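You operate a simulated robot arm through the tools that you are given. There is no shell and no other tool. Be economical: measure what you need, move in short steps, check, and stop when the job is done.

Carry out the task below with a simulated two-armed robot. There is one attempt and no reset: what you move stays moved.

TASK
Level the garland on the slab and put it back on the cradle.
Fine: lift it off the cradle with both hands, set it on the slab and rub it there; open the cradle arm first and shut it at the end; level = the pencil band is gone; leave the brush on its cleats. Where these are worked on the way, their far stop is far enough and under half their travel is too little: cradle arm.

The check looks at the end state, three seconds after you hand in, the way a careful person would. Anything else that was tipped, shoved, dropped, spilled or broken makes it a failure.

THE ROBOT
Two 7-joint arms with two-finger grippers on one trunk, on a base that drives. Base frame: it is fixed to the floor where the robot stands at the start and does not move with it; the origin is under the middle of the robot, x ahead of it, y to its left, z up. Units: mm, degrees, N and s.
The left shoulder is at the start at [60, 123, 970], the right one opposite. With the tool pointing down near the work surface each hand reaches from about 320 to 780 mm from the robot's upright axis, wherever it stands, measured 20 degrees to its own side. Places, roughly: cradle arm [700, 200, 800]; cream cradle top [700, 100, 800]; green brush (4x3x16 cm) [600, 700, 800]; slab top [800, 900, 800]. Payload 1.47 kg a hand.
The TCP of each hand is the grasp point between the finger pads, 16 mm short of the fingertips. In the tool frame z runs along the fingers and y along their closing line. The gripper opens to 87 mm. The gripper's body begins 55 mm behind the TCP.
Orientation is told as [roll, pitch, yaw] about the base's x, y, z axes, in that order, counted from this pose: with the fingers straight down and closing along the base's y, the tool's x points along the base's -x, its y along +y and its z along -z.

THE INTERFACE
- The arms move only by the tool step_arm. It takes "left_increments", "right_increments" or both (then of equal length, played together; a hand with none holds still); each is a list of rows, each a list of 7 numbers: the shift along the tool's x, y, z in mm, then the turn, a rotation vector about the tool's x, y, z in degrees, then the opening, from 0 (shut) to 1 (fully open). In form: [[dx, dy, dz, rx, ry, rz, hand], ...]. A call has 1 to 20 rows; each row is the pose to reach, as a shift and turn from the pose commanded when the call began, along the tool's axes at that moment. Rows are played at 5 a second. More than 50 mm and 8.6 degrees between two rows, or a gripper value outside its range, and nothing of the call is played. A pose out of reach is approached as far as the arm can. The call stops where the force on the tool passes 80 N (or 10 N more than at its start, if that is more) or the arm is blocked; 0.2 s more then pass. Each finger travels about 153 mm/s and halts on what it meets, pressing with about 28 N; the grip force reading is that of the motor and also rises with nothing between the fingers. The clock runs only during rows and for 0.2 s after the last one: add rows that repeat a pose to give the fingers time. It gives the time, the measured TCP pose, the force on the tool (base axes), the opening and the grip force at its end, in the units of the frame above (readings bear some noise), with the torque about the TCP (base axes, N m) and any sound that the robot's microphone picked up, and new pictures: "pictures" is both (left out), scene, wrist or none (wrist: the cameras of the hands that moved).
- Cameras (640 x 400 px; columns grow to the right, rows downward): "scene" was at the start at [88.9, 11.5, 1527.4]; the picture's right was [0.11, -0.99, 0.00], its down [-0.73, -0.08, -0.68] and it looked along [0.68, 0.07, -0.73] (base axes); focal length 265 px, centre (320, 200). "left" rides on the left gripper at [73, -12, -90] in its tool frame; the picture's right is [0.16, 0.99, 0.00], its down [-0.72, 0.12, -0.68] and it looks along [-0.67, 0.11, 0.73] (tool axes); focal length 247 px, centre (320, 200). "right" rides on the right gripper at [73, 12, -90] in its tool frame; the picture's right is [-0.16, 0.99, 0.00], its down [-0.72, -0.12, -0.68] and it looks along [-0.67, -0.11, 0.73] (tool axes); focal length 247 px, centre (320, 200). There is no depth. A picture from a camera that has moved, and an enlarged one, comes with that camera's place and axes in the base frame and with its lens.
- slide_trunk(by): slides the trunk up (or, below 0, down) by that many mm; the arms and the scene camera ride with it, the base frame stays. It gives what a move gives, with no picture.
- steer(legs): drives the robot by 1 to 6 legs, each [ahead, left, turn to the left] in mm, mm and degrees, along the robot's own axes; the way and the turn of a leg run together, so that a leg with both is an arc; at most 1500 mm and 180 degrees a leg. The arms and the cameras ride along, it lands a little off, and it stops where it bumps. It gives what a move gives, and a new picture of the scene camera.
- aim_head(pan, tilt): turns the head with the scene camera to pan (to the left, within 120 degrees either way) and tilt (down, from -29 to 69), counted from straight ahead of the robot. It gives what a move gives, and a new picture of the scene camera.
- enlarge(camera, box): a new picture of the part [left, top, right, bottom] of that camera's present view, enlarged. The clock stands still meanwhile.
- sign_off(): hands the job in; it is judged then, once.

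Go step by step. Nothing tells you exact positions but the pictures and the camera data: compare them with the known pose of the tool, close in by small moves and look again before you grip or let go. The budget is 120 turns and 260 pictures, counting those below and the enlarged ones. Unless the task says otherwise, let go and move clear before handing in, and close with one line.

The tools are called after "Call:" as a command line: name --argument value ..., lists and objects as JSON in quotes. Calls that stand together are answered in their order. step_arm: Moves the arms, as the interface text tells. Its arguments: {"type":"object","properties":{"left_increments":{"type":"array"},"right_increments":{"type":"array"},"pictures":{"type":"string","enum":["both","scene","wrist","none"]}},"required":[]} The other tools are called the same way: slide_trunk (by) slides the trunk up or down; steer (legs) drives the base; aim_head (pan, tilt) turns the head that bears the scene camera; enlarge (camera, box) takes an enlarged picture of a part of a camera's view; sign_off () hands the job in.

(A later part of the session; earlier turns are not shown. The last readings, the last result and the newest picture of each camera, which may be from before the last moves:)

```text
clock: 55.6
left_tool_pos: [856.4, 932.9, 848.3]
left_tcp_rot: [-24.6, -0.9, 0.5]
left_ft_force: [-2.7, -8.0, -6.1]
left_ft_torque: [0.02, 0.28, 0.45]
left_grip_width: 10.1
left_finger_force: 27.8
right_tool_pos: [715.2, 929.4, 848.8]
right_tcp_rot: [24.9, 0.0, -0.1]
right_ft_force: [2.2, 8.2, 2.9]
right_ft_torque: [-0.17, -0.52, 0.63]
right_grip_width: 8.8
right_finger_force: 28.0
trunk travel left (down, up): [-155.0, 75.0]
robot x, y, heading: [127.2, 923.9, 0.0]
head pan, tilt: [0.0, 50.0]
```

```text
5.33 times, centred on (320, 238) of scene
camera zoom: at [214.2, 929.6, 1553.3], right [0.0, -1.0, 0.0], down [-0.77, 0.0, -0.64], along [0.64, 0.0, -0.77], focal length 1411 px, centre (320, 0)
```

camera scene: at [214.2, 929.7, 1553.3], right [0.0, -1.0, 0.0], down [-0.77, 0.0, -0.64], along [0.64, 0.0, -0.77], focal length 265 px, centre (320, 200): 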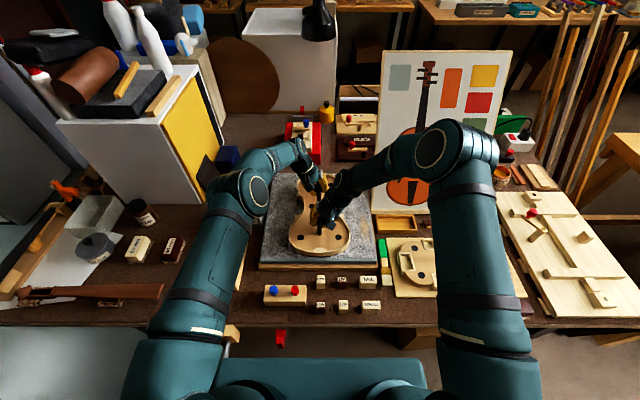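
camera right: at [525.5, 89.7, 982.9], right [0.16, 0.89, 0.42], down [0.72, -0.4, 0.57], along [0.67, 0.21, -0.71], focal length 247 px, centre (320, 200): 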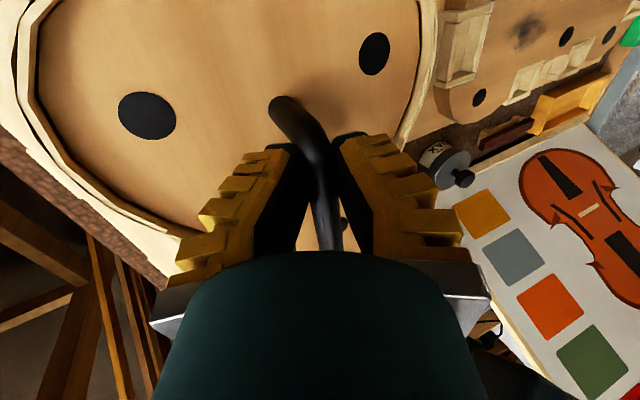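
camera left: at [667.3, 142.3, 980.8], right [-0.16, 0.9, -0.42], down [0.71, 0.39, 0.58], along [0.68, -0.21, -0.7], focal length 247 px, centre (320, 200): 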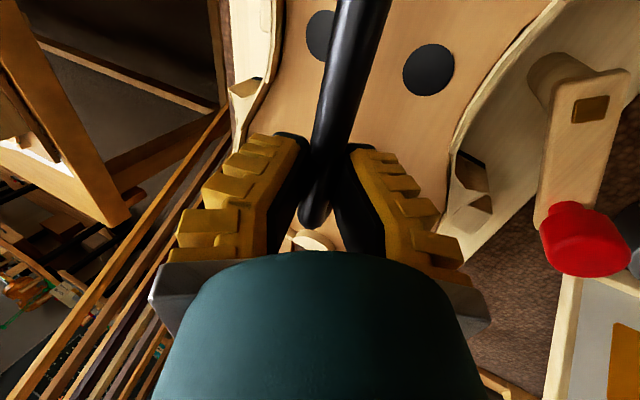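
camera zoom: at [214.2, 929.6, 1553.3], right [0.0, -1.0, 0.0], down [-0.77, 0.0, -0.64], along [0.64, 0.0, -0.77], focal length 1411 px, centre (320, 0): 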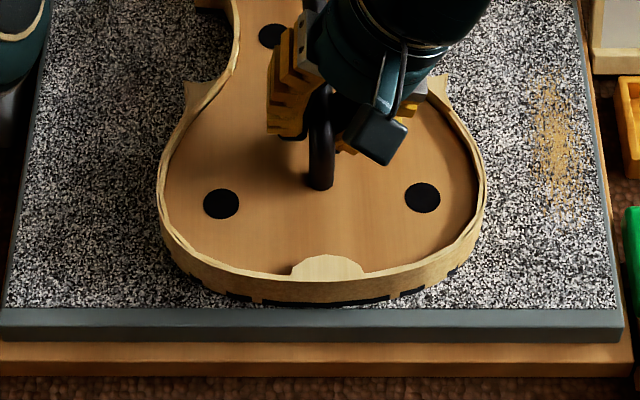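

Call:
step_arm --left_increments '[[-3, 9.1, -4.2, 0, 0, 0, 0], [-5, 18.1, -8.5, 0, 0, 0, 0], [-5, 36.2, -16.9, 0, 0, 0, 0], [-5, 18.1, -8.5, 0, 0, 0, 0], [-5, 0, 0, 0, 0, 0, 0], [-5, -18.1, 8.5, 0, 0, 0, 0], [-5, -36.2, 16.9, 0, 0, 0, 0], [-5, -18.1, 8.5, 0, 0, 0, 0], [-5, 0, 0, 0, 0, 0, 0], [-5, 18.1, -8.5, 0, 0, 0, 0], [-5, 36.2, -16.9, 0, 0, 0, 0], [-5, 18.1, -8.5, 0, 0, 0, 0], [-5, 0, 0, 0, 0, 0, 0], [-5, -18.1, 8.5, 0, 0, 0, 0], [-5, -36.2, 16.9, 0, 0, 0, 0], [-5, -18.1, 8.5, 0, 0, 0, 0], [-5, 0, 0, 0, 0, 0, 0]]' --right_increments '[[-3, 9.1, 4.2, 0, 0, 0, 0], [-5, 18.1, 8.5, 0, 0, 0, 0], [-5, 36.2, 16.9, 0, 0, 0, 0], [-5, 18.1, 8.5, 0, 0, 0, 0], [-5, 0, 0, 0, 0, 0, 0], [-5, -18.1, -8.5, 0, 0, 0, 0], [-5, -36.2, -16.9, 0, 0, 0, 0], [-5, -18.1, -8.5, 0, 0, 0, 0], [-5, 0, 0, 0, 0, 0, 0], [-5, 18.1, 8.5, 0, 0, 0, 0], [-5, 36.2, 16.9, 0, 0, 0, 0], [-5, 18.1, 8.5, 0, 0, 0, 0], [-5, 0, 0, 0, 0, 0, 0], [-5, -18.1, -8.5, 0, 0, 0, 0], [-5, -36.2, -16.9, 0, 0, 0, 0], [-5, -18.1, -8.5, 0, 0, 0, 0], [-5, 0, 0, 0, 0, 0, 0]]' --pictures "none"

Call:
enlarge --camera "scene" --box '[260, 200, 380, 275]'

Call:
enlarge --camera "scene" --box '[240, 160, 400, 260]'

```text
clock: 59.2
left_tool_pos: [861.7, 932.3, 848.4]
left_tcp_rot: [-24.6, -0.8, 0.5]
left_ft_force: [0.2, -0.8, -4.1]
left_ft_torque: [-0.01, -0.09, 0.1]
left_grip_width: 6.0
left_finger_force: 28.3
right_tool_pos: [720.5, 927.4, 849.1]
right_tcp_rot: [25.0, 0.0, -0.1]
right_ft_force: [0.2, 0.6, -1.5]
right_ft_torque: [-0.01, -0.13, 0.06]
right_grip_width: 6.1
right_finger_force: 27.9
trunk travel left (down, up): [-155.0, 75.0]
robot x, y, heading: [128.3, 922.7, 0.1]
head pan, tilt: [0.0, 50.0]
```

```text
5.33 times, centred on (320, 238) of scene
camera zoom: at [214.3, 929.5, 1553.3], right [0.0, -1.0, 0.0], down [-0.77, 0.0, -0.64], along [0.64, 0.0, -0.77], focal length 1411 px, centre (320, 0)
```

zoom: 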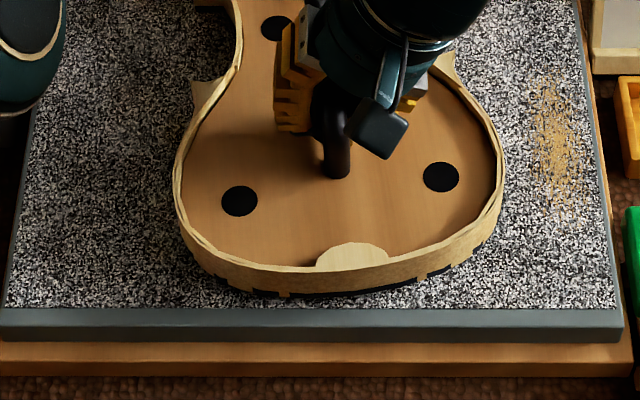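

```text
4.00 times, centred on (320, 210) of scene
camera zoom: at [214.3, 929.5, 1553.3], right [0.0, -1.0, 0.0], down [-0.77, 0.0, -0.64], along [0.64, 0.0, -0.77], focal length 1058 px, centre (320, 160)
```

zoom: 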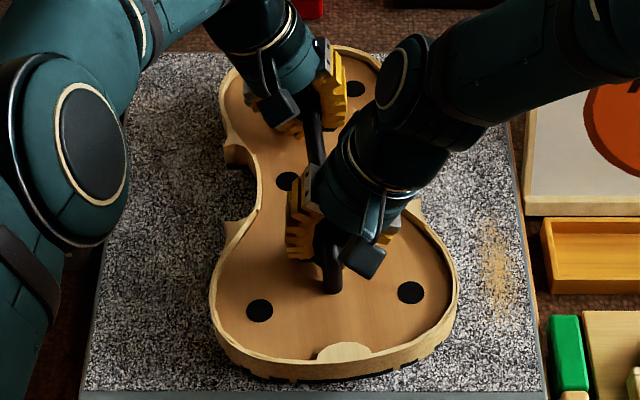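

Call:
enlarge --camera "scene" --box '[290, 235, 360, 265]'

Call:
enlarge --camera "right" --box '[0, 0, 640, 400]'

```text
9.14 times, centred on (325, 250) of scene
camera zoom: at [214.3, 929.5, 1553.3], right [0.0, -1.0, 0.0], down [-0.77, 0.0, -0.64], along [0.64, 0.0, -0.77], focal length 2420 px, centre (274, -257)
```

zoom: 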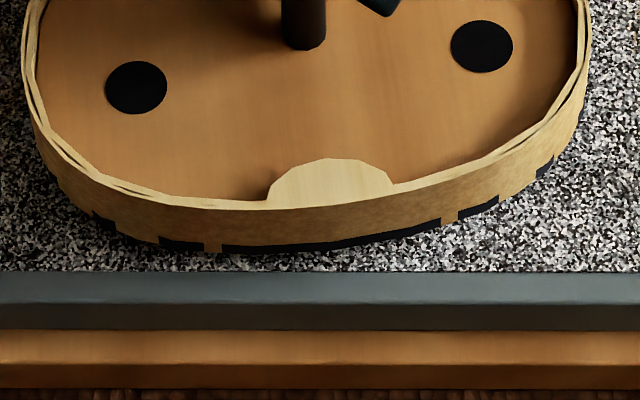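

```text
1.00 times, centred on (320, 200) of right (not enlarged: the box is as wide or as high as the picture)
camera zoom: at [646.5, 900.8, 934.2], right [0.16, 0.9, 0.42], down [0.72, -0.39, 0.57], along [0.67, 0.21, -0.71], focal length 247 px, centre (320, 200)
```

zoom: 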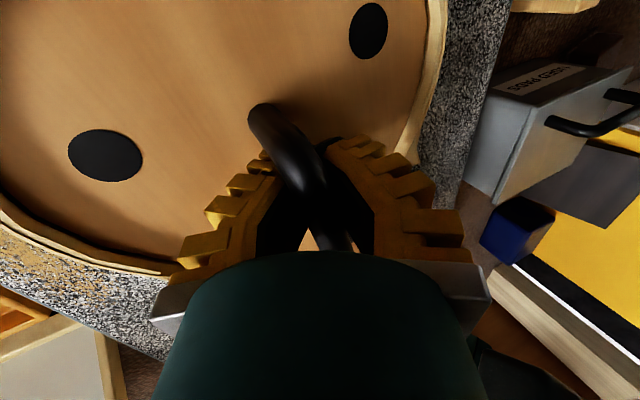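

Call:
step_arm --left_increments '[[0, 0, 0, 0, 0, 0, 0.4], [0, 0, 0, 0, 0, 0, 0.45], [0, -3, -3.6, 0, 0, 0, 0.45], [0, -5.9, -7.2, 0, 0, 0, 0.45], [0, -5.9, -7.2, 0, 0, 0, 0.45], [0, -5.9, -7.2, 0, 0, 0, 0.2], [0, -5.9, -7.2, 0, 0, 0, 0], [0, -5.9, -7.2, 0, 0, 0, 0]]' --right_increments '[[0, 0, 0, 0, 0, 0, 0.4], [0, 0, 0, 0, 0, 0, 0.45], [0, 3, -3.6, 0, 0, 0, 0.45], [0, 6.2, -7.1, 0, 0, 0, 0.45], [0, 6.2, -7.1, 0, 0, 0, 0.45], [0, 6.2, -7.1, 0, 0, 0, 0.2], [0, 6.2, -7.1, 0, 0, 0, 0], [0, 6.2, -7.1, 0, 0, 0, 0]]' --pictures "scene"

Call:
enlarge --camera "scene" --box '[240, 160, 400, 260]'

```text
clock: 61.0
left_tool_pos: [861.8, 930.3, 858.3]
left_tcp_rot: [-24.6, -1.1, 0.5]
left_ft_force: [-1.5, 7.9, 0.9]
left_ft_torque: [0.08, -0.18, -0.37]
left_grip_width: 7.5
left_finger_force: 28.4
right_tool_pos: [719.6, 930.8, 857.2]
right_tcp_rot: [25.0, 0.0, -0.3]
right_ft_force: [-0.9, -8.2, 2.1]
right_ft_torque: [-0.03, 0.32, -0.34]
right_grip_width: 8.6
right_finger_force: 28.5
trunk travel left (down, up): [-155.0, 75.0]
robot x, y, heading: [122.8, 930.1, 0.0]
head pan, tilt: [0.0, 50.0]
camera scene: at [213.2, 929.3, 1553.4], right [0.0, -1.0, 0.0], down [-0.77, 0.0, -0.64], along [0.64, 0.0, -0.77], focal length 265 px, centre (320, 200)
```

scene: 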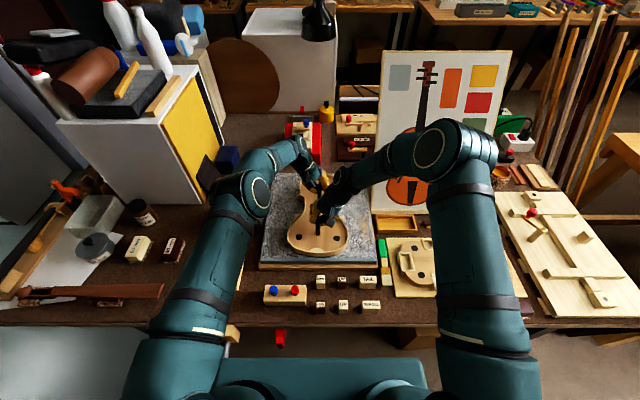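

```text
4.00 times, centred on (320, 210) of scene
camera zoom: at [213.2, 929.3, 1553.4], right [0.0, -1.0, 0.0], down [-0.77, 0.0, -0.64], along [0.64, 0.0, -0.77], focal length 1058 px, centre (320, 160)
```

zoom: 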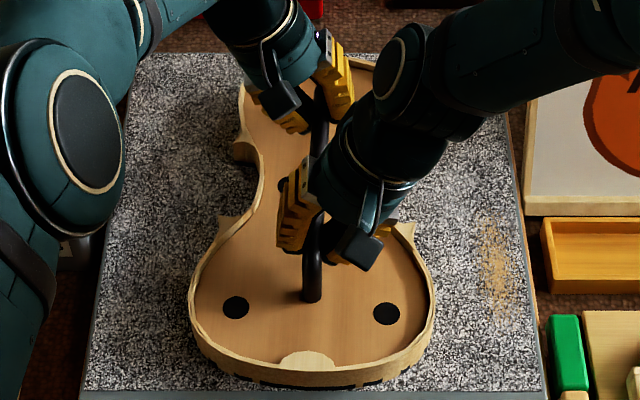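

Call:
step_arm --left_increments '[[-2, 0.85, 1.8, 0, 0, 0, 0], [-4, 19, -6.7, 0, 0, 0, 0], [-4, 37.1, -15.1, 0, 0, 0, 0], [-4, 19, -6.7, 0, 0, 0, 0], [-4, 0.85, 1.8, 0, 0, 0, 0], [-4, -17.2, 10.3, 0, 0, 0, 0], [-4, -35.3, 18.7, 0, 0, 0, 0], [-4, -17.2, 10.3, 0, 0, 0, 0], [-4, 0.85, 1.8, 0, 0, 0, 0], [-4, 19, -6.7, 0, 0, 0, 0], [-4, 37.1, -15.1, 0, 0, 0, 0], [-4, 19, -6.7, 0, 0, 0, 0], [-4, 0.85, 1.8, 0, 0, 0, 0], [-4, -17.2, 10.3, 0, 0, 0, 0], [-4, -35.3, 18.7, 0, 0, 0, 0], [-4, -17.2, 10.3, 0, 0, 0, 0], [-4, 0.85, 1.8, 0, 0, 0, 0]]' --right_increments '[[-2, -0.85, 1.8, 0, 0, 0, 0], [-4, 17.2, 10.3, 0, 0, 0, 0], [-4, 35.3, 18.7, 0, 0, 0, 0], [-4, 17.2, 10.3, 0, 0, 0, 0], [-4, -0.85, 1.8, 0, 0, 0, 0], [-4, -19, -6.7, 0, 0, 0, 0], [-4, -37.1, -15.1, 0, 0, 0, 0], [-4, -19, -6.7, 0, 0, 0, 0], [-4, -0.85, 1.8, 0, 0, 0, 0], [-4, 17.2, 10.3, 0, 0, 0, 0], [-4, 35.3, 18.7, 0, 0, 0, 0], [-4, 17.2, 10.3, 0, 0, 0, 0], [-4, -0.85, 1.8, 0, 0, 0, 0], [-4, -19, -6.7, 0, 0, 0, 0], [-4, -37.1, -15.1, 0, 0, 0, 0], [-4, -19, -6.7, 0, 0, 0, 0], [-4, -0.85, 1.8, 0, 0, 0, 0]]' --pictures "none"

Call:
enlarge --camera "scene" --box '[280, 230, 360, 270]'

```text
clock: 64.6
left_tool_pos: [865.3, 929.2, 856.3]
left_tcp_rot: [-24.7, -0.8, 0.5]
left_ft_force: [-1.6, 5.0, 7.8]
left_ft_torque: [-0.01, -0.44, -0.25]
left_grip_width: 13.2
left_finger_force: 28.5
right_tool_pos: [723.5, 931.2, 855.8]
right_tcp_rot: [24.9, 0.0, -0.3]
right_ft_force: [1.2, -3.3, -1.2]
right_ft_torque: [-0.04, 0.19, -0.29]
right_grip_width: 7.9
right_finger_force: 28.3
trunk travel left (down, up): [-155.0, 75.0]
robot x, y, heading: [131.4, 925.3, 0.1]
head pan, tilt: [0.0, 50.0]
```

```text
8.00 times, centred on (320, 250) of scene
camera zoom: at [213.2, 929.5, 1553.4], right [0.0, -1.0, 0.0], down [-0.77, 0.0, -0.64], along [0.64, 0.0, -0.77], focal length 2117 px, centre (320, -200)
```

zoom: 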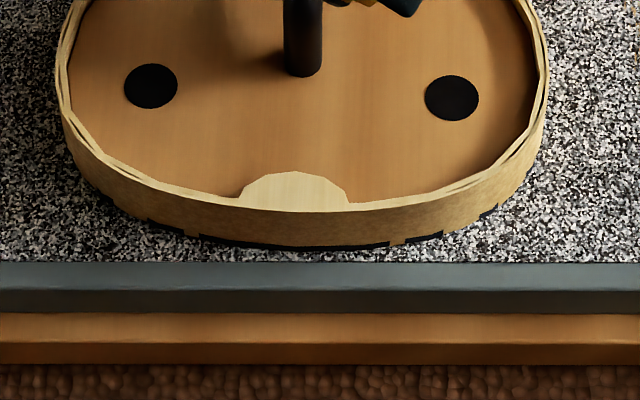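

Call:
step_arm --left_increments '[[0, 0.4, 0.9, 0, 0, 0, 0], [0, 18.5, -7.6, 0, 0, 0, 0], [0, 36.6, -16, 0, 0, 0, 0], [0, 18.5, -7.6, 0, 0, 0, 0], [0, 0.4, 0.9, 0, 0, 0, 0], [0, -17.7, 9.4, 0, 0, 0, 0], [0, -35.8, 17.8, 0, 0, 0, 0], [0, -17.7, 9.4, 0, 0, 0, 0], [0, 0.4, 0.9, 0, 0, 0, 0], [0, 18.5, -7.6, 0, 0, 0, 0], [0, 36.6, -16, 0, 0, 0, 0], [0, 18.5, -7.6, 0, 0, 0, 0], [0, 0.4, 0.9, 0, 0, 0, 0], [0, -17.7, 9.4, 0, 0, 0, 0], [0, -35.8, 17.8, 0, 0, 0, 0], [0, -17.7, 9.4, 0, 0, 0, 0], [0, 0.4, 0.9, 0, 0, 0, 0]]' --right_increments '[[0, -0.85, 1.8, 0, 0, 0, 0], [0, 17.2, 10.3, 0, 0, 0, 0], [0, 35.3, 18.7, 0, 0, 0, 0], [0, 17.2, 10.3, 0, 0, 0, 0], [0, -0.85, 1.8, 0, 0, 0, 0], [0, -19, -6.7, 0, 0, 0, 0], [0, -37.1, -15.1, 0, 0, 0, 0], [0, -19, -6.7, 0, 0, 0, 0], [0, -0.85, 1.8, 0, 0, 0, 0], [0, 17.2, 10.3, 0, 0, 0, 0], [0, 35.3, 18.7, 0, 0, 0, 0], [0, 17.2, 10.3, 0, 0, 0, 0], [0, -0.85, 1.8, 0, 0, 0, 0], [0, -19, -6.7, 0, 0, 0, 0], [0, -37.1, -15.1, 0, 0, 0, 0], [0, -19, -6.7, 0, 0, 0, 0], [0, -0.85, 1.8, 0, 0, 0, 0]]' --pictures "none"

Call:
enlarge --camera "scene" --box '[280, 230, 360, 270]'

```text
clock: 68.2
left_tool_pos: [865.6, 930.2, 853.9]
left_tcp_rot: [-24.6, -0.9, 0.5]
left_ft_force: [4.1, 4.0, -0.6]
left_ft_torque: [0.01, -0.08, -0.23]
left_grip_width: 8.9
left_finger_force: 27.7
right_tool_pos: [724.6, 931.1, 853.1]
right_tcp_rot: [24.9, -0.1, -0.3]
right_ft_force: [-4.2, -3.5, -0.4]
right_ft_torque: [-0.02, -0.12, -0.26]
right_grip_width: 10.6
right_finger_force: 27.8
trunk travel left (down, up): [-155.0, 75.0]
robot x, y, heading: [128.4, 925.5, 0.2]
head pan, tilt: [0.0, 50.0]
```

```text
8.00 times, centred on (320, 250) of scene
camera zoom: at [214.3, 929.6, 1553.3], right [0.0, -1.0, 0.0], down [-0.77, 0.0, -0.64], along [0.64, 0.0, -0.77], focal length 2117 px, centre (320, -200)
```

zoom: 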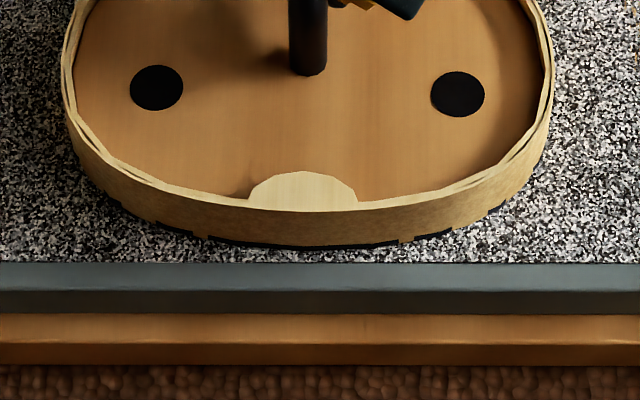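

Call:
step_arm --left_increments '[[0, 0.6, 1.3, 0, 0, 0, 0], [0, 23.2, -9.3, 0, 0, 0, 0], [0, 45.9, -19.8, 0, 0, 0, 0], [0, 23.2, -9.3, 0, 0, 0, 0], [0, 0.6, 1.3, 0, 0, 0, 0], [0, -22, 11.9, 0, 0, 0, 0], [0, -44.7, 22.5, 0, 0, 0, 0], [0, -22, 11.9, 0, 0, 0, 0], [0, 0.6, 1.3, 0, 0, 0, 0], [0, 23.2, -9.3, 0, 0, 0, 0], [0, 45.9, -19.8, 0, 0, 0, 0], [0, 23.2, -9.3, 0, 0, 0, 0], [0, 0.6, 1.3, 0, 0, 0, 0], [0, -22, 11.9, 0, 0, 0, 0], [0, -44.7, 22.5, 0, 0, 0, 0], [0, -22, 11.9, 0, 0, 0, 0], [0, 0.6, 1.3, 0, 0, 0, 0]]' --right_increments '[[0, -0.6, 1.3, 0, 0, 0, 0], [0, 22, 11.9, 0, 0, 0, 0], [0, 44.7, 22.5, 0, 0, 0, 0], [0, 22, 11.9, 0, 0, 0, 0], [0, -0.6, 1.3, 0, 0, 0, 0], [0, -23.2, -9.3, 0, 0, 0, 0], [0, -45.9, -19.8, 0, 0, 0, 0], [0, -23.2, -9.3, 0, 0, 0, 0], [0, -0.6, 1.3, 0, 0, 0, 0], [0, 22, 11.9, 0, 0, 0, 0], [0, 44.7, 22.5, 0, 0, 0, 0], [0, 22, 11.9, 0, 0, 0, 0], [0, -0.6, 1.3, 0, 0, 0, 0], [0, -23.2, -9.3, 0, 0, 0, 0], [0, -45.9, -19.8, 0, 0, 0, 0], [0, -23.2, -9.3, 0, 0, 0, 0], [0, -0.6, 1.3, 0, 0, 0, 0]]' --pictures "none"

Call:
enlarge --camera "scene" --box '[280, 230, 360, 270]'

```text
clock: 71.8
left_tool_pos: [866.0, 928.4, 853.0]
left_tcp_rot: [-24.7, -0.9, 0.5]
left_ft_force: [-5.8, 2.6, -2.9]
left_ft_torque: [0.01, -0.02, -0.13]
left_grip_width: 10.0
left_finger_force: 28.0
right_tool_pos: [724.8, 932.9, 851.6]
right_tcp_rot: [24.9, 0.2, -0.2]
right_ft_force: [4.8, -1.9, -3.1]
right_ft_torque: [-0.02, 0.0, -0.17]
right_grip_width: 11.6
right_finger_force: 28.0
trunk travel left (down, up): [-155.0, 75.0]
robot x, y, heading: [126.8, 927.7, 0.3]
head pan, tilt: [0.0, 50.0]
```

```text
8.00 times, centred on (320, 250) of scene
camera zoom: at [214.2, 929.6, 1553.3], right [0.0, -1.0, 0.0], down [-0.77, 0.0, -0.64], along [0.64, 0.0, -0.77], focal length 2117 px, centre (320, -200)
```

zoom: 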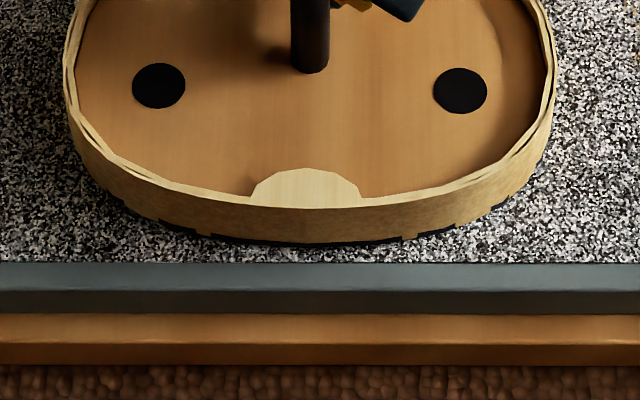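

Call:
step_arm --left_increments '[[0, 0, 0, 0, 0, 0, 0.4], [0, 0, 0, 0, 0, 0, 0.4], [0, -1.5, -6, 0, 0, 0, 0.4], [0, -1.5, -6, 0, 0, 0, 0.2], [0, -1.5, -6, 0, 0, 0, 0], [0, -1.5, -6, 0, 0, 0, 0]]' --right_increments '[[0, 0, 0, 0, 0, 0, 0.4], [0, 0, 0, 0, 0, 0, 0.4], [0, 1, -7.5, 0, 0, 0, 0.4], [0, 1, -7.5, 0, 0, 0, 0.2], [0, 1, -7.5, 0, 0, 0, 0], [0, 1, -7.5, 0, 0, 0, 0]]' --pictures "none"

Call:
step_arm --left_increments '[[0, 0.85, 1.8, 0, 0, 0, 0], [0, 19, -6.7, 0, 0, 0, 0], [0, 37.1, -15.1, 0, 0, 0, 0], [0, 19.2, -6.2, 0, 0, 0, 0], [0, 1.3, 2.7, 0, 0, 0, 0], [0, -16.8, 11.2, 0, 0, 0, 0], [0, -34.9, 19.6, 0, 0, 0, 0], [0, -16.6, 11.6, 0, 0, 0, 0], [0, 1.7, 3.6, 0, 0, 0, 0], [0, 19.8, -4.9, 0, 0, 0, 0], [0, 37.9, -13.3, 0, 0, 0, 0], [0, 20, -4.4, 0, 0, 0, 0], [0, 2.1, 4.5, 0, 0, 0, 0], [0, -16, 13, 0, 0, 0, 0], [0, -34.1, 21.4, 0, 0, 0, 0], [0, -15.8, 13.5, 0, 0, 0, 0], [0, 2.5, 5.4, 0, 0, 0, 0]]' --right_increments '[[0, -0.85, 1.8, 0, 0, 0, 0], [0, 17.3, 10.3, 0, 0, 0, 0], [0, 35.4, 18.7, 0, 0, 0, 0], [0, 17.1, 10.7, 0, 0, 0, 0], [0, -1.3, 2.7, 0, 0, 0, 0], [0, -19.4, -5.7, 0, 0, 0, 0], [0, -37.5, -14.2, 0, 0, 0, 0], [0, -19.6, -5.3, 0, 0, 0, 0], [0, -1.7, 3.6, 0, 0, 0, 0], [0, 16.4, 12.1, 0, 0, 0, 0], [0, 34.5, 20.5, 0, 0, 0, 0], [0, 16.2, 12.6, 0, 0, 0, 0], [0, -2.1, 4.5, 0, 0, 0, 0], [0, -20.2, -4, 0, 0, 0, 0], [0, -38.3, -12.4, 0, 0, 0, 0], [0, -20.4, -3.5, 0, 0, 0, 0], [0, -2.5, 5.4, 0, 0, 0, 0]]' --pictures "none"

Call:
enlarge --camera "scene" --box '[280, 230, 360, 270]'

```text
clock: 73.2
left_tool_pos: [866.0, 932.6, 861.7]
left_tcp_rot: [-24.6, -1.0, 0.4]
left_ft_force: [1.5, 7.2, 3.4]
left_ft_torque: [0.08, -0.3, -0.39]
left_grip_width: 6.3
left_finger_force: 28.3
right_tool_pos: [723.6, 926.9, 861.4]
right_tcp_rot: [24.9, -0.1, -0.2]
right_ft_force: [-2.1, -9.2, 8.6]
right_ft_torque: [-0.05, 0.31, -0.36]
right_grip_width: 7.4
right_finger_force: 28.5
trunk travel left (down, up): [-155.0, 75.0]
robot x, y, heading: [125.9, 925.5, 0.2]
head pan, tilt: [0.0, 50.0]
```

```text
clock: 76.8
left_tool_pos: [868.0, 931.1, 852.5]
left_tcp_rot: [-24.7, -0.8, 0.5]
left_ft_force: [-2.7, -1.1, -0.4]
left_ft_torque: [0.04, -0.07, 0.09]
left_grip_width: 8.2
left_finger_force: 28.4
right_tool_pos: [725.4, 929.8, 853.3]
right_tcp_rot: [24.9, 0.0, -0.2]
right_ft_force: [2.7, 2.2, 0.1]
right_ft_torque: [-0.03, -0.12, 0.09]
right_grip_width: 9.3
right_finger_force: 27.9
trunk travel left (down, up): [-155.0, 75.0]
robot x, y, heading: [126.8, 925.6, 0.0]
head pan, tilt: [0.0, 50.0]
```

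```text
8.00 times, centred on (320, 250) of scene
camera zoom: at [214.1, 929.7, 1553.3], right [0.0, -1.0, 0.0], down [-0.77, 0.0, -0.64], along [0.64, 0.0, -0.77], focal length 2117 px, centre (320, -200)
```

zoom: 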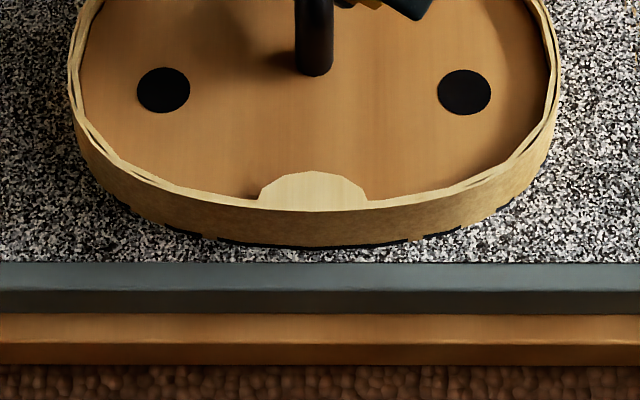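

Call:
step_arm --left_increments '[[0, 0, 0, 0, 0, 0, 0.4], [0, 0, 0, 0, 0, 0, 0.4], [0, -3, -6, 0, 0, 0, 0.4], [0, -3, -6, 0, 0, 0, 0.2], [0, -3, -6, 0, 0, 0, 0], [0, -3, -6, 0, 0, 0, 0]]' --right_increments '[[0, 0, 0, 0, 0, 0, 0.4], [0, 0, 0, 0, 0, 0, 0.4], [0, 3, -6, 0, 0, 0, 0.4], [0, 3, -6, 0, 0, 0, 0.2], [0, 3, -6, 0, 0, 0, 0], [0, 3, -6, 0, 0, 0, 0]]' --pictures "none"

Call:
step_arm --left_increments '[[0, 0.85, 1.8, 0, 0, 0, 0], [0, 19, -6.7, 0, 0, 0, 0], [0, 37.1, -15.1, 0, 0, 0, 0], [0, 19.2, -6.2, 0, 0, 0, 0], [0, 1.3, 2.7, 0, 0, 0, 0], [0, -16.8, 11.2, 0, 0, 0, 0], [0, -34.9, 19.6, 0, 0, 0, 0], [0, -16.6, 11.6, 0, 0, 0, 0], [0, 1.7, 3.6, 0, 0, 0, 0], [0, 19.8, -4.9, 0, 0, 0, 0], [0, 37.9, -13.3, 0, 0, 0, 0], [0, 20, -4.4, 0, 0, 0, 0], [0, 2.1, 4.5, 0, 0, 0, 0], [0, -16, 13, 0, 0, 0, 0], [0, -34.1, 21.4, 0, 0, 0, 0], [0, -15.8, 13.5, 0, 0, 0, 0], [0, 2.5, 5.4, 0, 0, 0, 0]]' --right_increments '[[0, -0.85, 1.8, 0, 0, 0, 0], [0, 17.3, 10.3, 0, 0, 0, 0], [0, 35.4, 18.7, 0, 0, 0, 0], [0, 17.1, 10.7, 0, 0, 0, 0], [0, -1.3, 2.7, 0, 0, 0, 0], [0, -19.4, -5.7, 0, 0, 0, 0], [0, -37.5, -14.2, 0, 0, 0, 0], [0, -19.6, -5.3, 0, 0, 0, 0], [0, -1.7, 3.6, 0, 0, 0, 0], [0, 16.4, 12.1, 0, 0, 0, 0], [0, 34.5, 20.5, 0, 0, 0, 0], [0, 16.2, 12.6, 0, 0, 0, 0], [0, -2.1, 4.5, 0, 0, 0, 0], [0, -20.2, -4, 0, 0, 0, 0], [0, -38.3, -12.4, 0, 0, 0, 0], [0, -20.4, -3.5, 0, 0, 0, 0], [0, -2.5, 5.4, 0, 0, 0, 0]]' --pictures "scene"

Call:
enlarge --camera "scene" --box '[280, 230, 360, 270]'

```text
clock: 78.2
left_tool_pos: [865.5, 930.4, 860.3]
left_tcp_rot: [-24.6, -1.0, 0.5]
left_ft_force: [0.8, 9.3, 1.9]
left_ft_torque: [0.11, -0.28, -0.41]
left_grip_width: 6.0
left_finger_force: 28.5
right_tool_pos: [724.1, 927.0, 861.6]
right_tcp_rot: [24.9, 0.0, -0.3]
right_ft_force: [-1.5, -10.0, 8.2]
right_ft_torque: [-0.04, 0.32, -0.37]
right_grip_width: 7.1
right_finger_force: 28.2
trunk travel left (down, up): [-155.0, 75.0]
robot x, y, heading: [127.3, 925.2, 0.2]
head pan, tilt: [0.0, 50.0]
```

```text
clock: 81.8
left_tool_pos: [866.4, 931.4, 854.1]
left_tcp_rot: [-24.7, -0.9, 0.6]
left_ft_force: [-5.1, 0.2, 0.1]
left_ft_torque: [0.02, -0.27, -0.06]
left_grip_width: 8.9
left_finger_force: 27.7
right_tool_pos: [724.5, 929.9, 854.3]
right_tcp_rot: [24.9, -0.1, -0.2]
right_ft_force: [4.0, -0.6, 0.7]
right_ft_torque: [-0.09, 0.07, -0.03]
right_grip_width: 8.4
right_finger_force: 27.9
trunk travel left (down, up): [-155.0, 75.0]
robot x, y, heading: [129.3, 923.4, 0.1]
head pan, tilt: [0.0, 50.0]
camera scene: at [214.0, 929.7, 1553.3], right [0.0, -1.0, 0.0], down [-0.77, 0.0, -0.64], along [0.64, 0.0, -0.77], focal length 265 px, centre (320, 200)
```

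scene: 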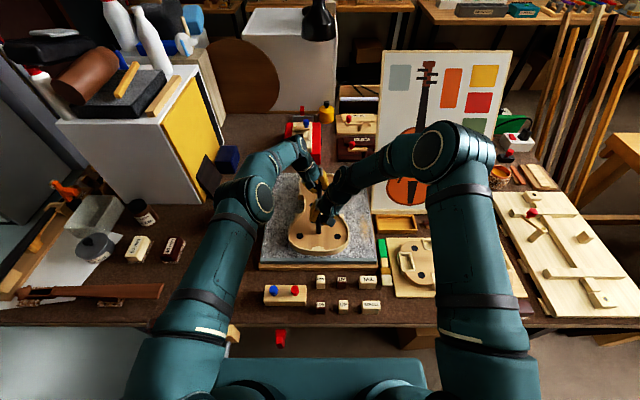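

```text
8.00 times, centred on (320, 250) of scene
camera zoom: at [214.0, 929.7, 1553.3], right [0.0, -1.0, 0.0], down [-0.77, 0.0, -0.64], along [0.64, 0.0, -0.77], focal length 2117 px, centre (320, -200)
```

zoom: 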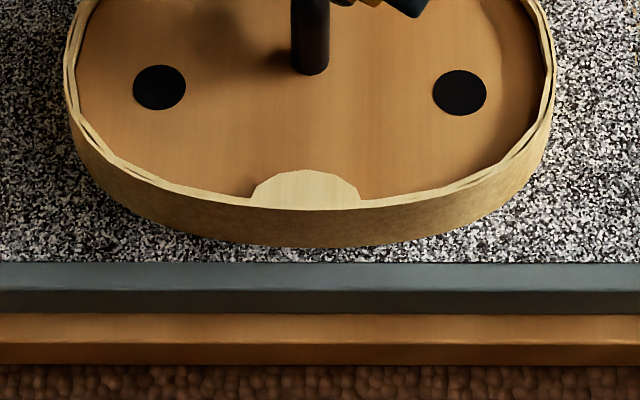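

Call:
enlarge --camera "scene" --box '[280, 170, 360, 230]'

Call:
enlarge --camera "left" --box '[200, 0, 640, 250]'

```text
6.67 times, centred on (320, 200) of scene
camera zoom: at [214.0, 929.7, 1553.3], right [0.0, -1.0, 0.0], down [-0.77, 0.0, -0.64], along [0.64, 0.0, -0.77], focal length 1764 px, centre (320, 200)
```

zoom: 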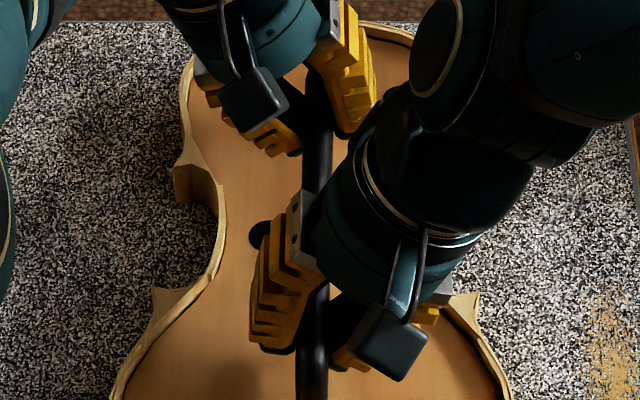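

```text
1.45 times, centred on (420, 125) of left
camera zoom: at [791.5, 955.6, 939.5], right [-0.16, 0.9, -0.41], down [0.71, 0.4, 0.58], along [0.68, -0.2, -0.7], focal length 359 px, centre (174, 309)
```

zoom: 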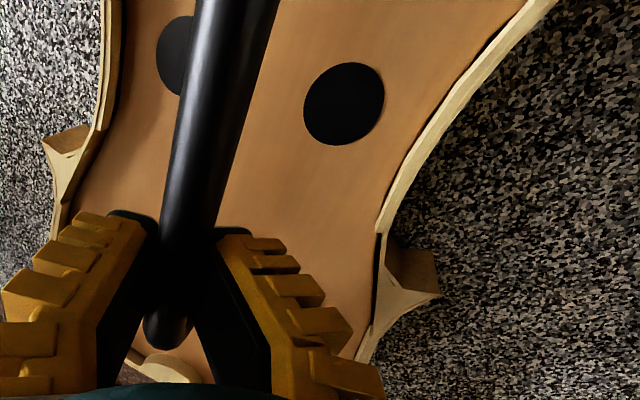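

Call:
step_arm --left_increments '[[0, 0, 0, 0, 0, 0, 0.4], [0, 0, 0, 0, 0, 0, 0.4], [0, -3, -6, 0, 0, 0, 0.4], [0, -3, -6, 0, 0, 0, 0.2], [0, -3, -6, 0, 0, 0, 0], [0, -3, -6, 0, 0, 0, 0], [0, -5.1, -10.5, 0, 0, 0, 0], [0, -7.2, -15.1, 0, 0, 0, 0], [0, -9.3, -19.6, 0, 0, 0, 0], [0, -11.5, -24.1, 0, 0, 0, 0], [0, -15.7, -33.2, 0, 0, 0, 0]]' --right_increments '[[0, 0, 0, 0, 0, 0, 0.4], [0, 0, 0, 0, 0, 0, 0.4], [0, 3, -6, 0, 0, 0, 0.4], [0, 3, -6, 0, 0, 0, 0.2], [0, 3, -6, 0, 0, 0, 0], [0, 3, -6, 0, 0, 0, 0], [0, 5.1, -10.5, 0, 0, 0, 0], [0, 7.2, -15.1, 0, 0, 0, 0], [0, 9.3, -19.6, 0, 0, 0, 0], [0, 11.5, -24.1, 0, 0, 0, 0], [0, 15.7, -33.2, 0, 0, 0, 0]]' --pictures "both"

Call:
enlarge --camera "scene" --box '[250, 170, 390, 270]'

```text
clock: 84.2
left_tool_pos: [863.4, 929.3, 892.2]
left_tcp_rot: [-24.6, -0.9, 0.4]
left_ft_force: [0.4, 0.1, -0.2]
left_ft_torque: [-0.01, 0.04, 0.0]
left_grip_width: 0.0
left_finger_force: 28.0
right_tool_pos: [724.6, 928.8, 889.9]
right_tcp_rot: [24.9, 0.0, -0.1]
right_ft_force: [0.5, 0.8, -0.4]
right_ft_torque: [-0.02, 0.01, -0.01]
right_grip_width: 0.0
right_finger_force: 27.8
trunk travel left (down, up): [-155.0, 75.0]
robot x, y, heading: [127.4, 927.4, -0.0]
head pan, tilt: [0.0, 50.0]
camera scene: at [213.1, 929.3, 1553.4], right [0.0, -1.0, 0.0], down [-0.77, 0.0, -0.64], along [0.64, 0.0, -0.77], focal length 265 px, centre (320, 200)
camera right: at [650.5, 901.9, 977.8], right [0.16, 0.89, 0.42], down [0.72, -0.39, 0.57], along [0.67, 0.21, -0.71], focal length 247 px, centre (320, 200)
camera left: at [790.0, 954.6, 977.0], right [-0.16, 0.9, -0.41], down [0.71, 0.39, 0.58], along [0.68, -0.2, -0.7], focal length 247 px, centre (320, 200)
```

scene: 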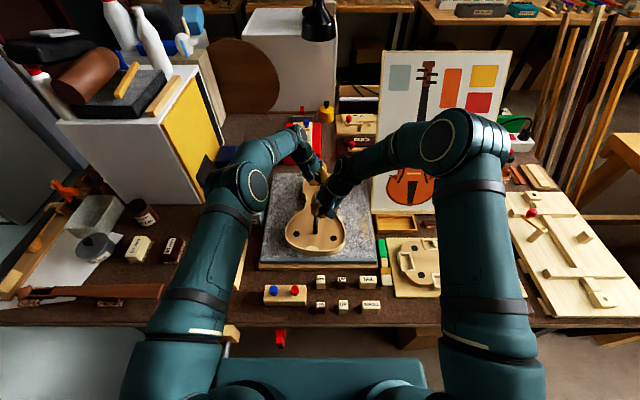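
right: 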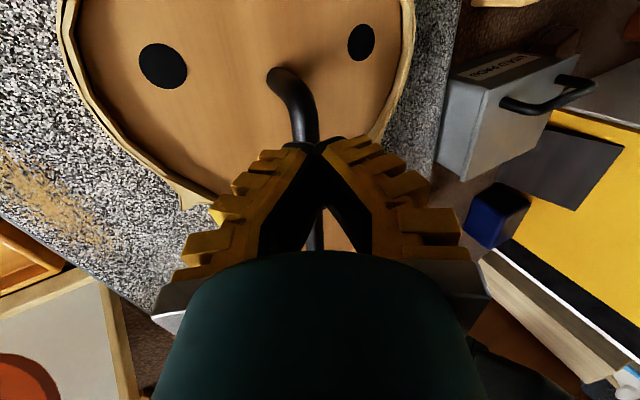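
left: 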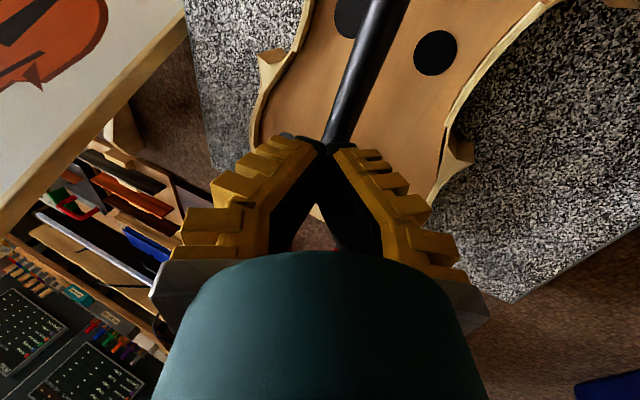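

```text
4.00 times, centred on (320, 220) of scene
camera zoom: at [213.1, 929.3, 1553.4], right [0.0, -1.0, 0.0], down [-0.77, 0.0, -0.64], along [0.64, 0.0, -0.77], focal length 1058 px, centre (320, 120)
```

zoom: 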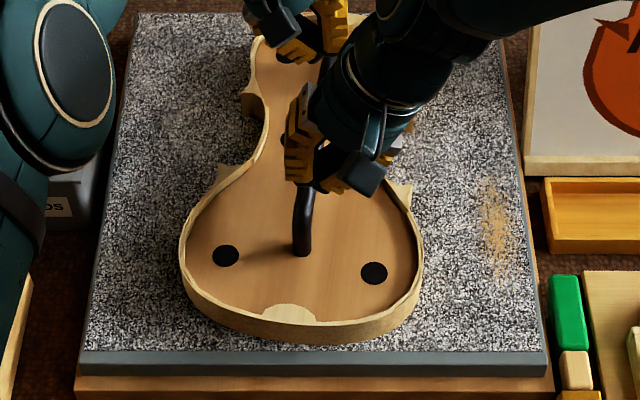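

Call:
step_arm --left_increments '[[0, 0, 0, 0, 0, 0, 0.58], [0, 0, 0, 0, 0, 0, 0.58], [0, -2.1, 1, 0, 0, 0, 0.58]]' --right_increments '[[0, 0, 0, 0, 0, 0, 0.58], [0, 0, 0, 0, 0, 0, 0.58], [0, 7.2, 3.4, 0, 0, 0, 0.58]]' --pictures "wrist"

```text
clock: 85.0
left_tool_pos: [864.7, 927.8, 890.4]
left_tcp_rot: [-24.7, -0.9, 0.5]
left_ft_force: [0.6, 0.6, 0.1]
left_ft_torque: [-0.02, 0.03, 0.0]
left_grip_width: 55.8
left_finger_force: 4.0
right_tool_pos: [725.0, 937.5, 890.6]
right_tcp_rot: [24.9, 0.0, -0.2]
right_ft_force: [-0.8, -0.2, -0.6]
right_ft_torque: [0.0, 0.02, 0.02]
right_grip_width: 55.6
right_finger_force: 3.9
trunk travel left (down, up): [-155.0, 75.0]
robot x, y, heading: [126.1, 925.5, 0.2]
head pan, tilt: [0.0, 50.0]
camera right: at [650.7, 910.0, 977.5], right [0.16, 0.89, 0.42], down [0.72, -0.39, 0.57], along [0.67, 0.21, -0.71], focal length 247 px, centre (320, 200)
camera left: at [790.2, 952.6, 976.4], right [-0.16, 0.9, -0.41], down [0.71, 0.4, 0.58], along [0.68, -0.2, -0.7], focal length 247 px, centre (320, 200)
```

right: 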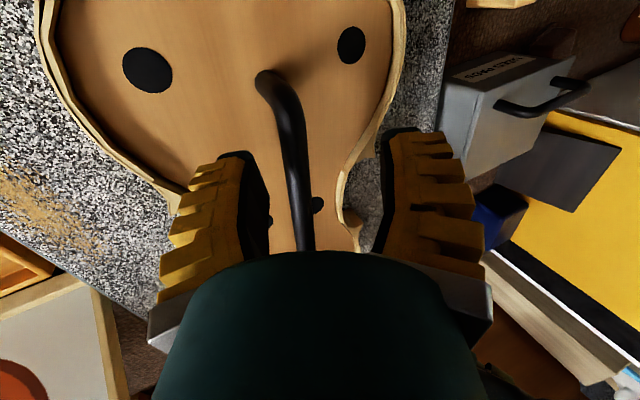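
left: 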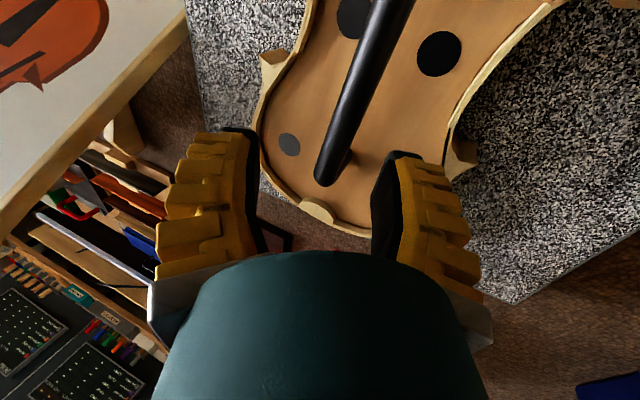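

Call:
step_arm --left_increments '[[0, 0, 18, 0, 0, 0, 0.58], [0, 6, 32, 0, 0, 0, 0.58], [0, 11.4, 43.3, 0, 0, 0, 0.58], [0, 11.4, 43.3, 0, 0, 0, 0.58]]' --right_increments '[[0, -6, 16, 0, 0, 0, 0.58], [0, -12, 30, 0, 0, 0, 0.58], [0, -16.8, 40.7, 0, 0, 0, 0.58], [0, -16.8, 40.7, 0, 0, 0, 0.58]]' --pictures "wrist"

```text
clock: 86.0
left_tool_pos: [866.6, 920.7, 846.3]
left_tcp_rot: [-24.6, -0.9, 0.5]
left_ft_force: [1.2, -0.3, 0.6]
left_ft_torque: [0.0, 0.0, -0.01]
left_grip_width: 55.8
left_finger_force: 3.9
right_tool_pos: [725.0, 940.1, 848.4]
right_tcp_rot: [25.0, 0.0, -0.1]
right_ft_force: [0.3, 0.3, 0.1]
right_ft_torque: [-0.01, 0.03, 0.01]
right_grip_width: 56.0
right_finger_force: 4.0
trunk travel left (down, up): [-155.0, 75.0]
robot x, y, heading: [128.6, 929.7, 0.2]
head pan, tilt: [0.0, 50.0]
camera right: at [650.8, 912.1, 933.9], right [0.16, 0.89, 0.42], down [0.72, -0.39, 0.57], along [0.67, 0.21, -0.71], focal length 247 px, centre (320, 200)
camera left: at [791.0, 944.8, 932.0], right [-0.16, 0.9, -0.41], down [0.71, 0.39, 0.58], along [0.68, -0.2, -0.7], focal length 247 px, centre (320, 200)
```

right: 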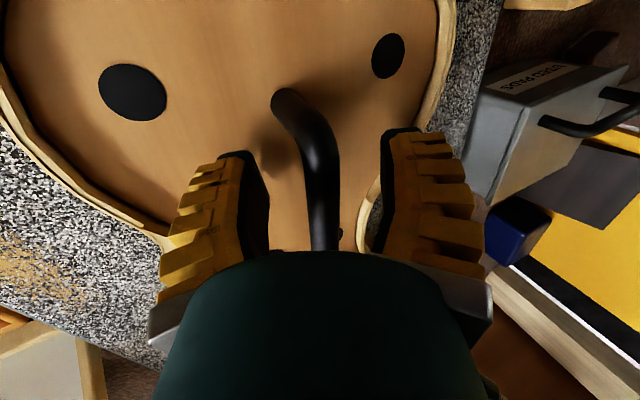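
left: 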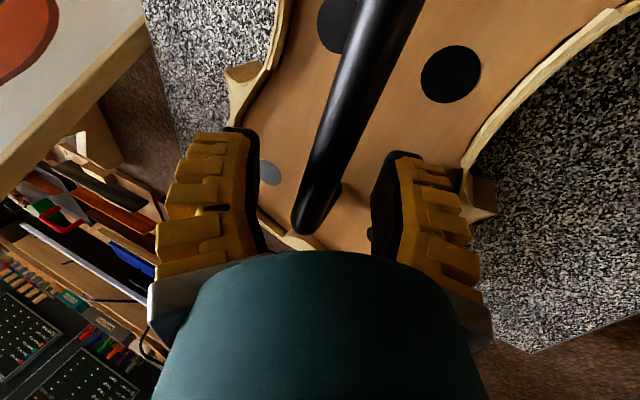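

Call:
step_arm --left_increments '[[0, 0, 1, 0, 0, 0, 0.35], [0, 0, 1, 0, 0, 0, 0.2], [0, 0, 1, 0, 0, 0, 0.1], [0, 2, 0, 0, 0, 0, 0], [0, 4.5, -1.1, 0, 0, 0, 0], [0, 9, -3.2, 0, 0, 0, 0], [0, 9, -3.2, 0, 0, 0, 0]]' --right_increments '[[0, 0, 1, 0, 0, 0, 0.35], [0, 0, 1, 0, 0, 0, 0.2], [0, 0, 1, 0, 0, 0, 0.1], [0, -2, 0, 0, 0, 0, 0], [0, -4.5, -1.1, 0, 0, 0, 0], [0, -9, -3.2, 0, 0, 0, 0], [0, -9, -3.2, 0, 0, 0, 0]]' --pictures "wrist"

Call:
enlarge --camera "scene" --box '[250, 170, 390, 270]'

```text
clock: 87.6
left_tool_pos: [864.9, 929.0, 844.7]
left_tcp_rot: [-24.6, -0.9, 0.5]
left_ft_force: [0.6, -2.9, 0.5]
left_ft_torque: [0.01, 0.01, 0.16]
left_grip_width: 6.1
left_finger_force: 28.2
right_tool_pos: [725.0, 930.5, 845.6]
right_tcp_rot: [24.9, 0.0, -0.1]
right_ft_force: [-0.9, 2.4, -1.6]
right_ft_torque: [-0.04, 0.0, 0.21]
right_grip_width: 6.2
right_finger_force: 28.0
trunk travel left (down, up): [-155.0, 75.0]
robot x, y, heading: [127.6, 923.3, 0.2]
head pan, tilt: [0.0, 50.0]
camera right: at [650.9, 902.2, 932.5], right [0.16, 0.89, 0.42], down [0.72, -0.39, 0.57], along [0.67, 0.21, -0.71], focal length 247 px, centre (320, 200)
camera left: at [791.4, 954.0, 931.0], right [-0.16, 0.9, -0.41], down [0.71, 0.4, 0.58], along [0.68, -0.2, -0.7], focal length 247 px, centre (320, 200)
```

right: 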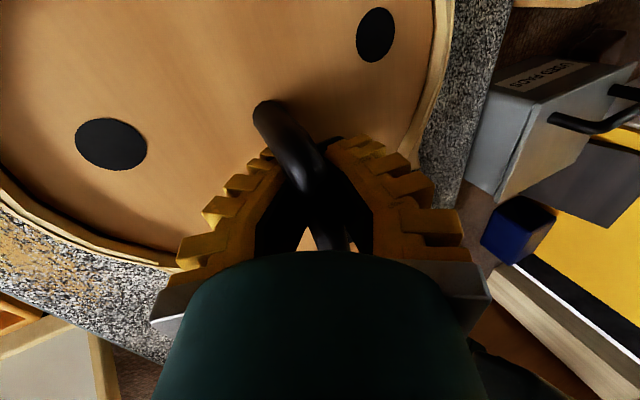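
left: 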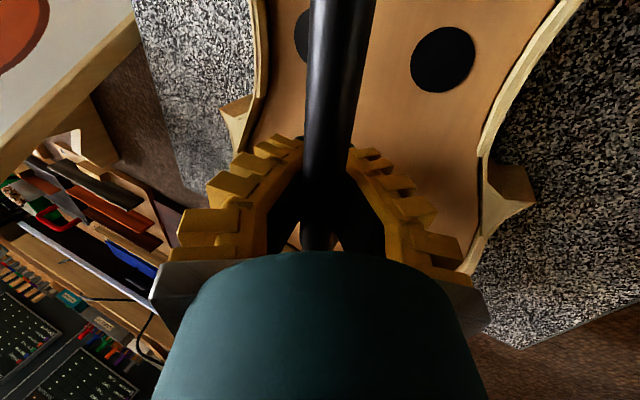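

```text
4.00 times, centred on (320, 220) of scene
camera zoom: at [214.3, 929.2, 1553.3], right [0.0, -1.0, 0.0], down [-0.77, 0.0, -0.64], along [0.64, 0.0, -0.77], focal length 1058 px, centre (320, 120)
```

zoom: 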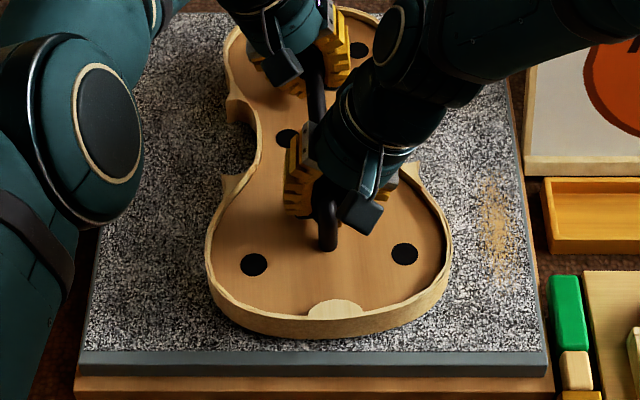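

Call:
step_arm --left_increments '[[0, 0, 0, 0, 0, 0, 0.4], [0, 0, 0, 0, 0, 0, 0.4], [0, 0, -7.6, 0, 0, 0, 0.4], [0, 0, -7.6, 0, 0, 0, 0.4], [0, 0, -7.6, 0, 0, 0, 0.2], [0, 0, -7.6, 0, 0, 0, 0], [0, 0, -7.6, 0, 0, 0, 0], [0, -3, -6.2, 0, 0, 0, 0], [0, -3, -6.2, 0, 0, 0, 0]]' --right_increments '[[0, 0, 0, 0, 0, 0, 0.4], [0, 0, 0, 0, 0, 0, 0.4], [0, 0, -7.6, 0, 0, 0, 0.4], [0, 0, -7.6, 0, 0, 0, 0.4], [0, 0, -7.6, 0, 0, 0, 0.2], [0, 0, -7.6, 0, 0, 0, 0], [0, 0, -7.6, 0, 0, 0, 0], [0, 3, -6.2, 0, 0, 0, 0], [0, 3, -6.2, 0, 0, 0, 0]]' --pictures "wrist"

Call:
enlarge --camera "scene" --box '[250, 170, 390, 270]'

```text
clock: 89.6
left_tool_pos: [866.5, 928.5, 852.5]
left_tcp_rot: [-24.6, -0.9, 0.5]
left_ft_force: [-0.1, 5.0, 0.2]
left_ft_torque: [-0.02, 0.18, -0.31]
left_grip_width: 10.6
left_finger_force: 28.2
right_tool_pos: [724.9, 928.8, 851.8]
right_tcp_rot: [24.9, 0.0, -0.2]
right_ft_force: [-0.3, -4.7, -0.2]
right_ft_torque: [0.01, -0.28, -0.2]
right_grip_width: 10.6
right_finger_force: 28.2
trunk travel left (down, up): [-155.0, 75.0]
robot x, y, heading: [121.8, 929.8, 0.1]
head pan, tilt: [0.0, 50.0]
camera right: at [651.1, 901.8, 938.8], right [0.16, 0.89, 0.42], down [0.72, -0.39, 0.57], along [0.67, 0.21, -0.71], focal length 247 px, centre (320, 200)
camera left: at [791.2, 954.0, 937.8], right [-0.16, 0.9, -0.41], down [0.71, 0.39, 0.58], along [0.68, -0.2, -0.7], focal length 247 px, centre (320, 200)
```

right: 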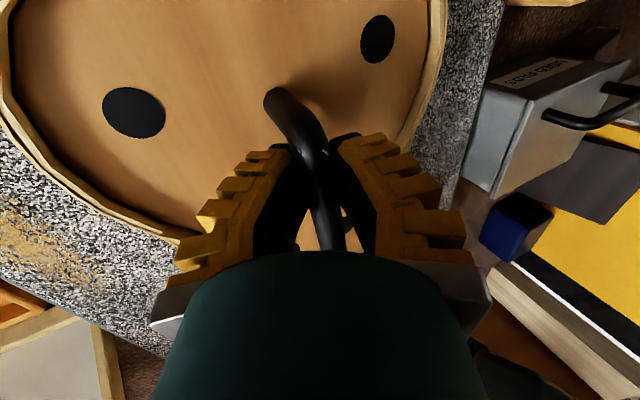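
left: 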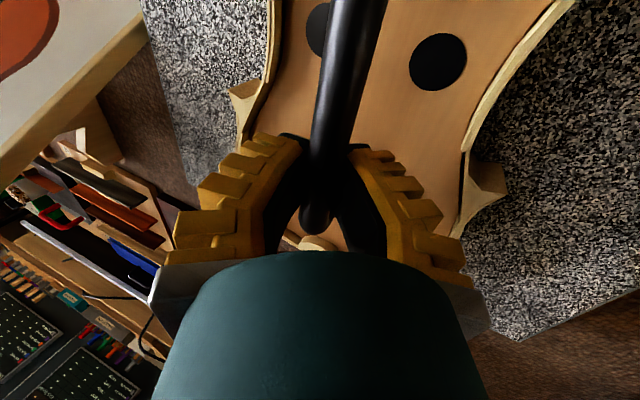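

```text
4.00 times, centred on (320, 220) of scene
camera zoom: at [214.2, 929.3, 1553.3], right [0.0, -1.0, 0.0], down [-0.77, 0.0, -0.64], along [0.64, 0.0, -0.77], focal length 1058 px, centre (320, 120)
```

zoom: 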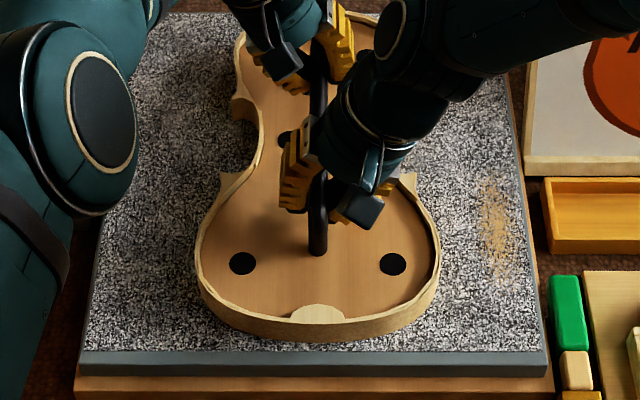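

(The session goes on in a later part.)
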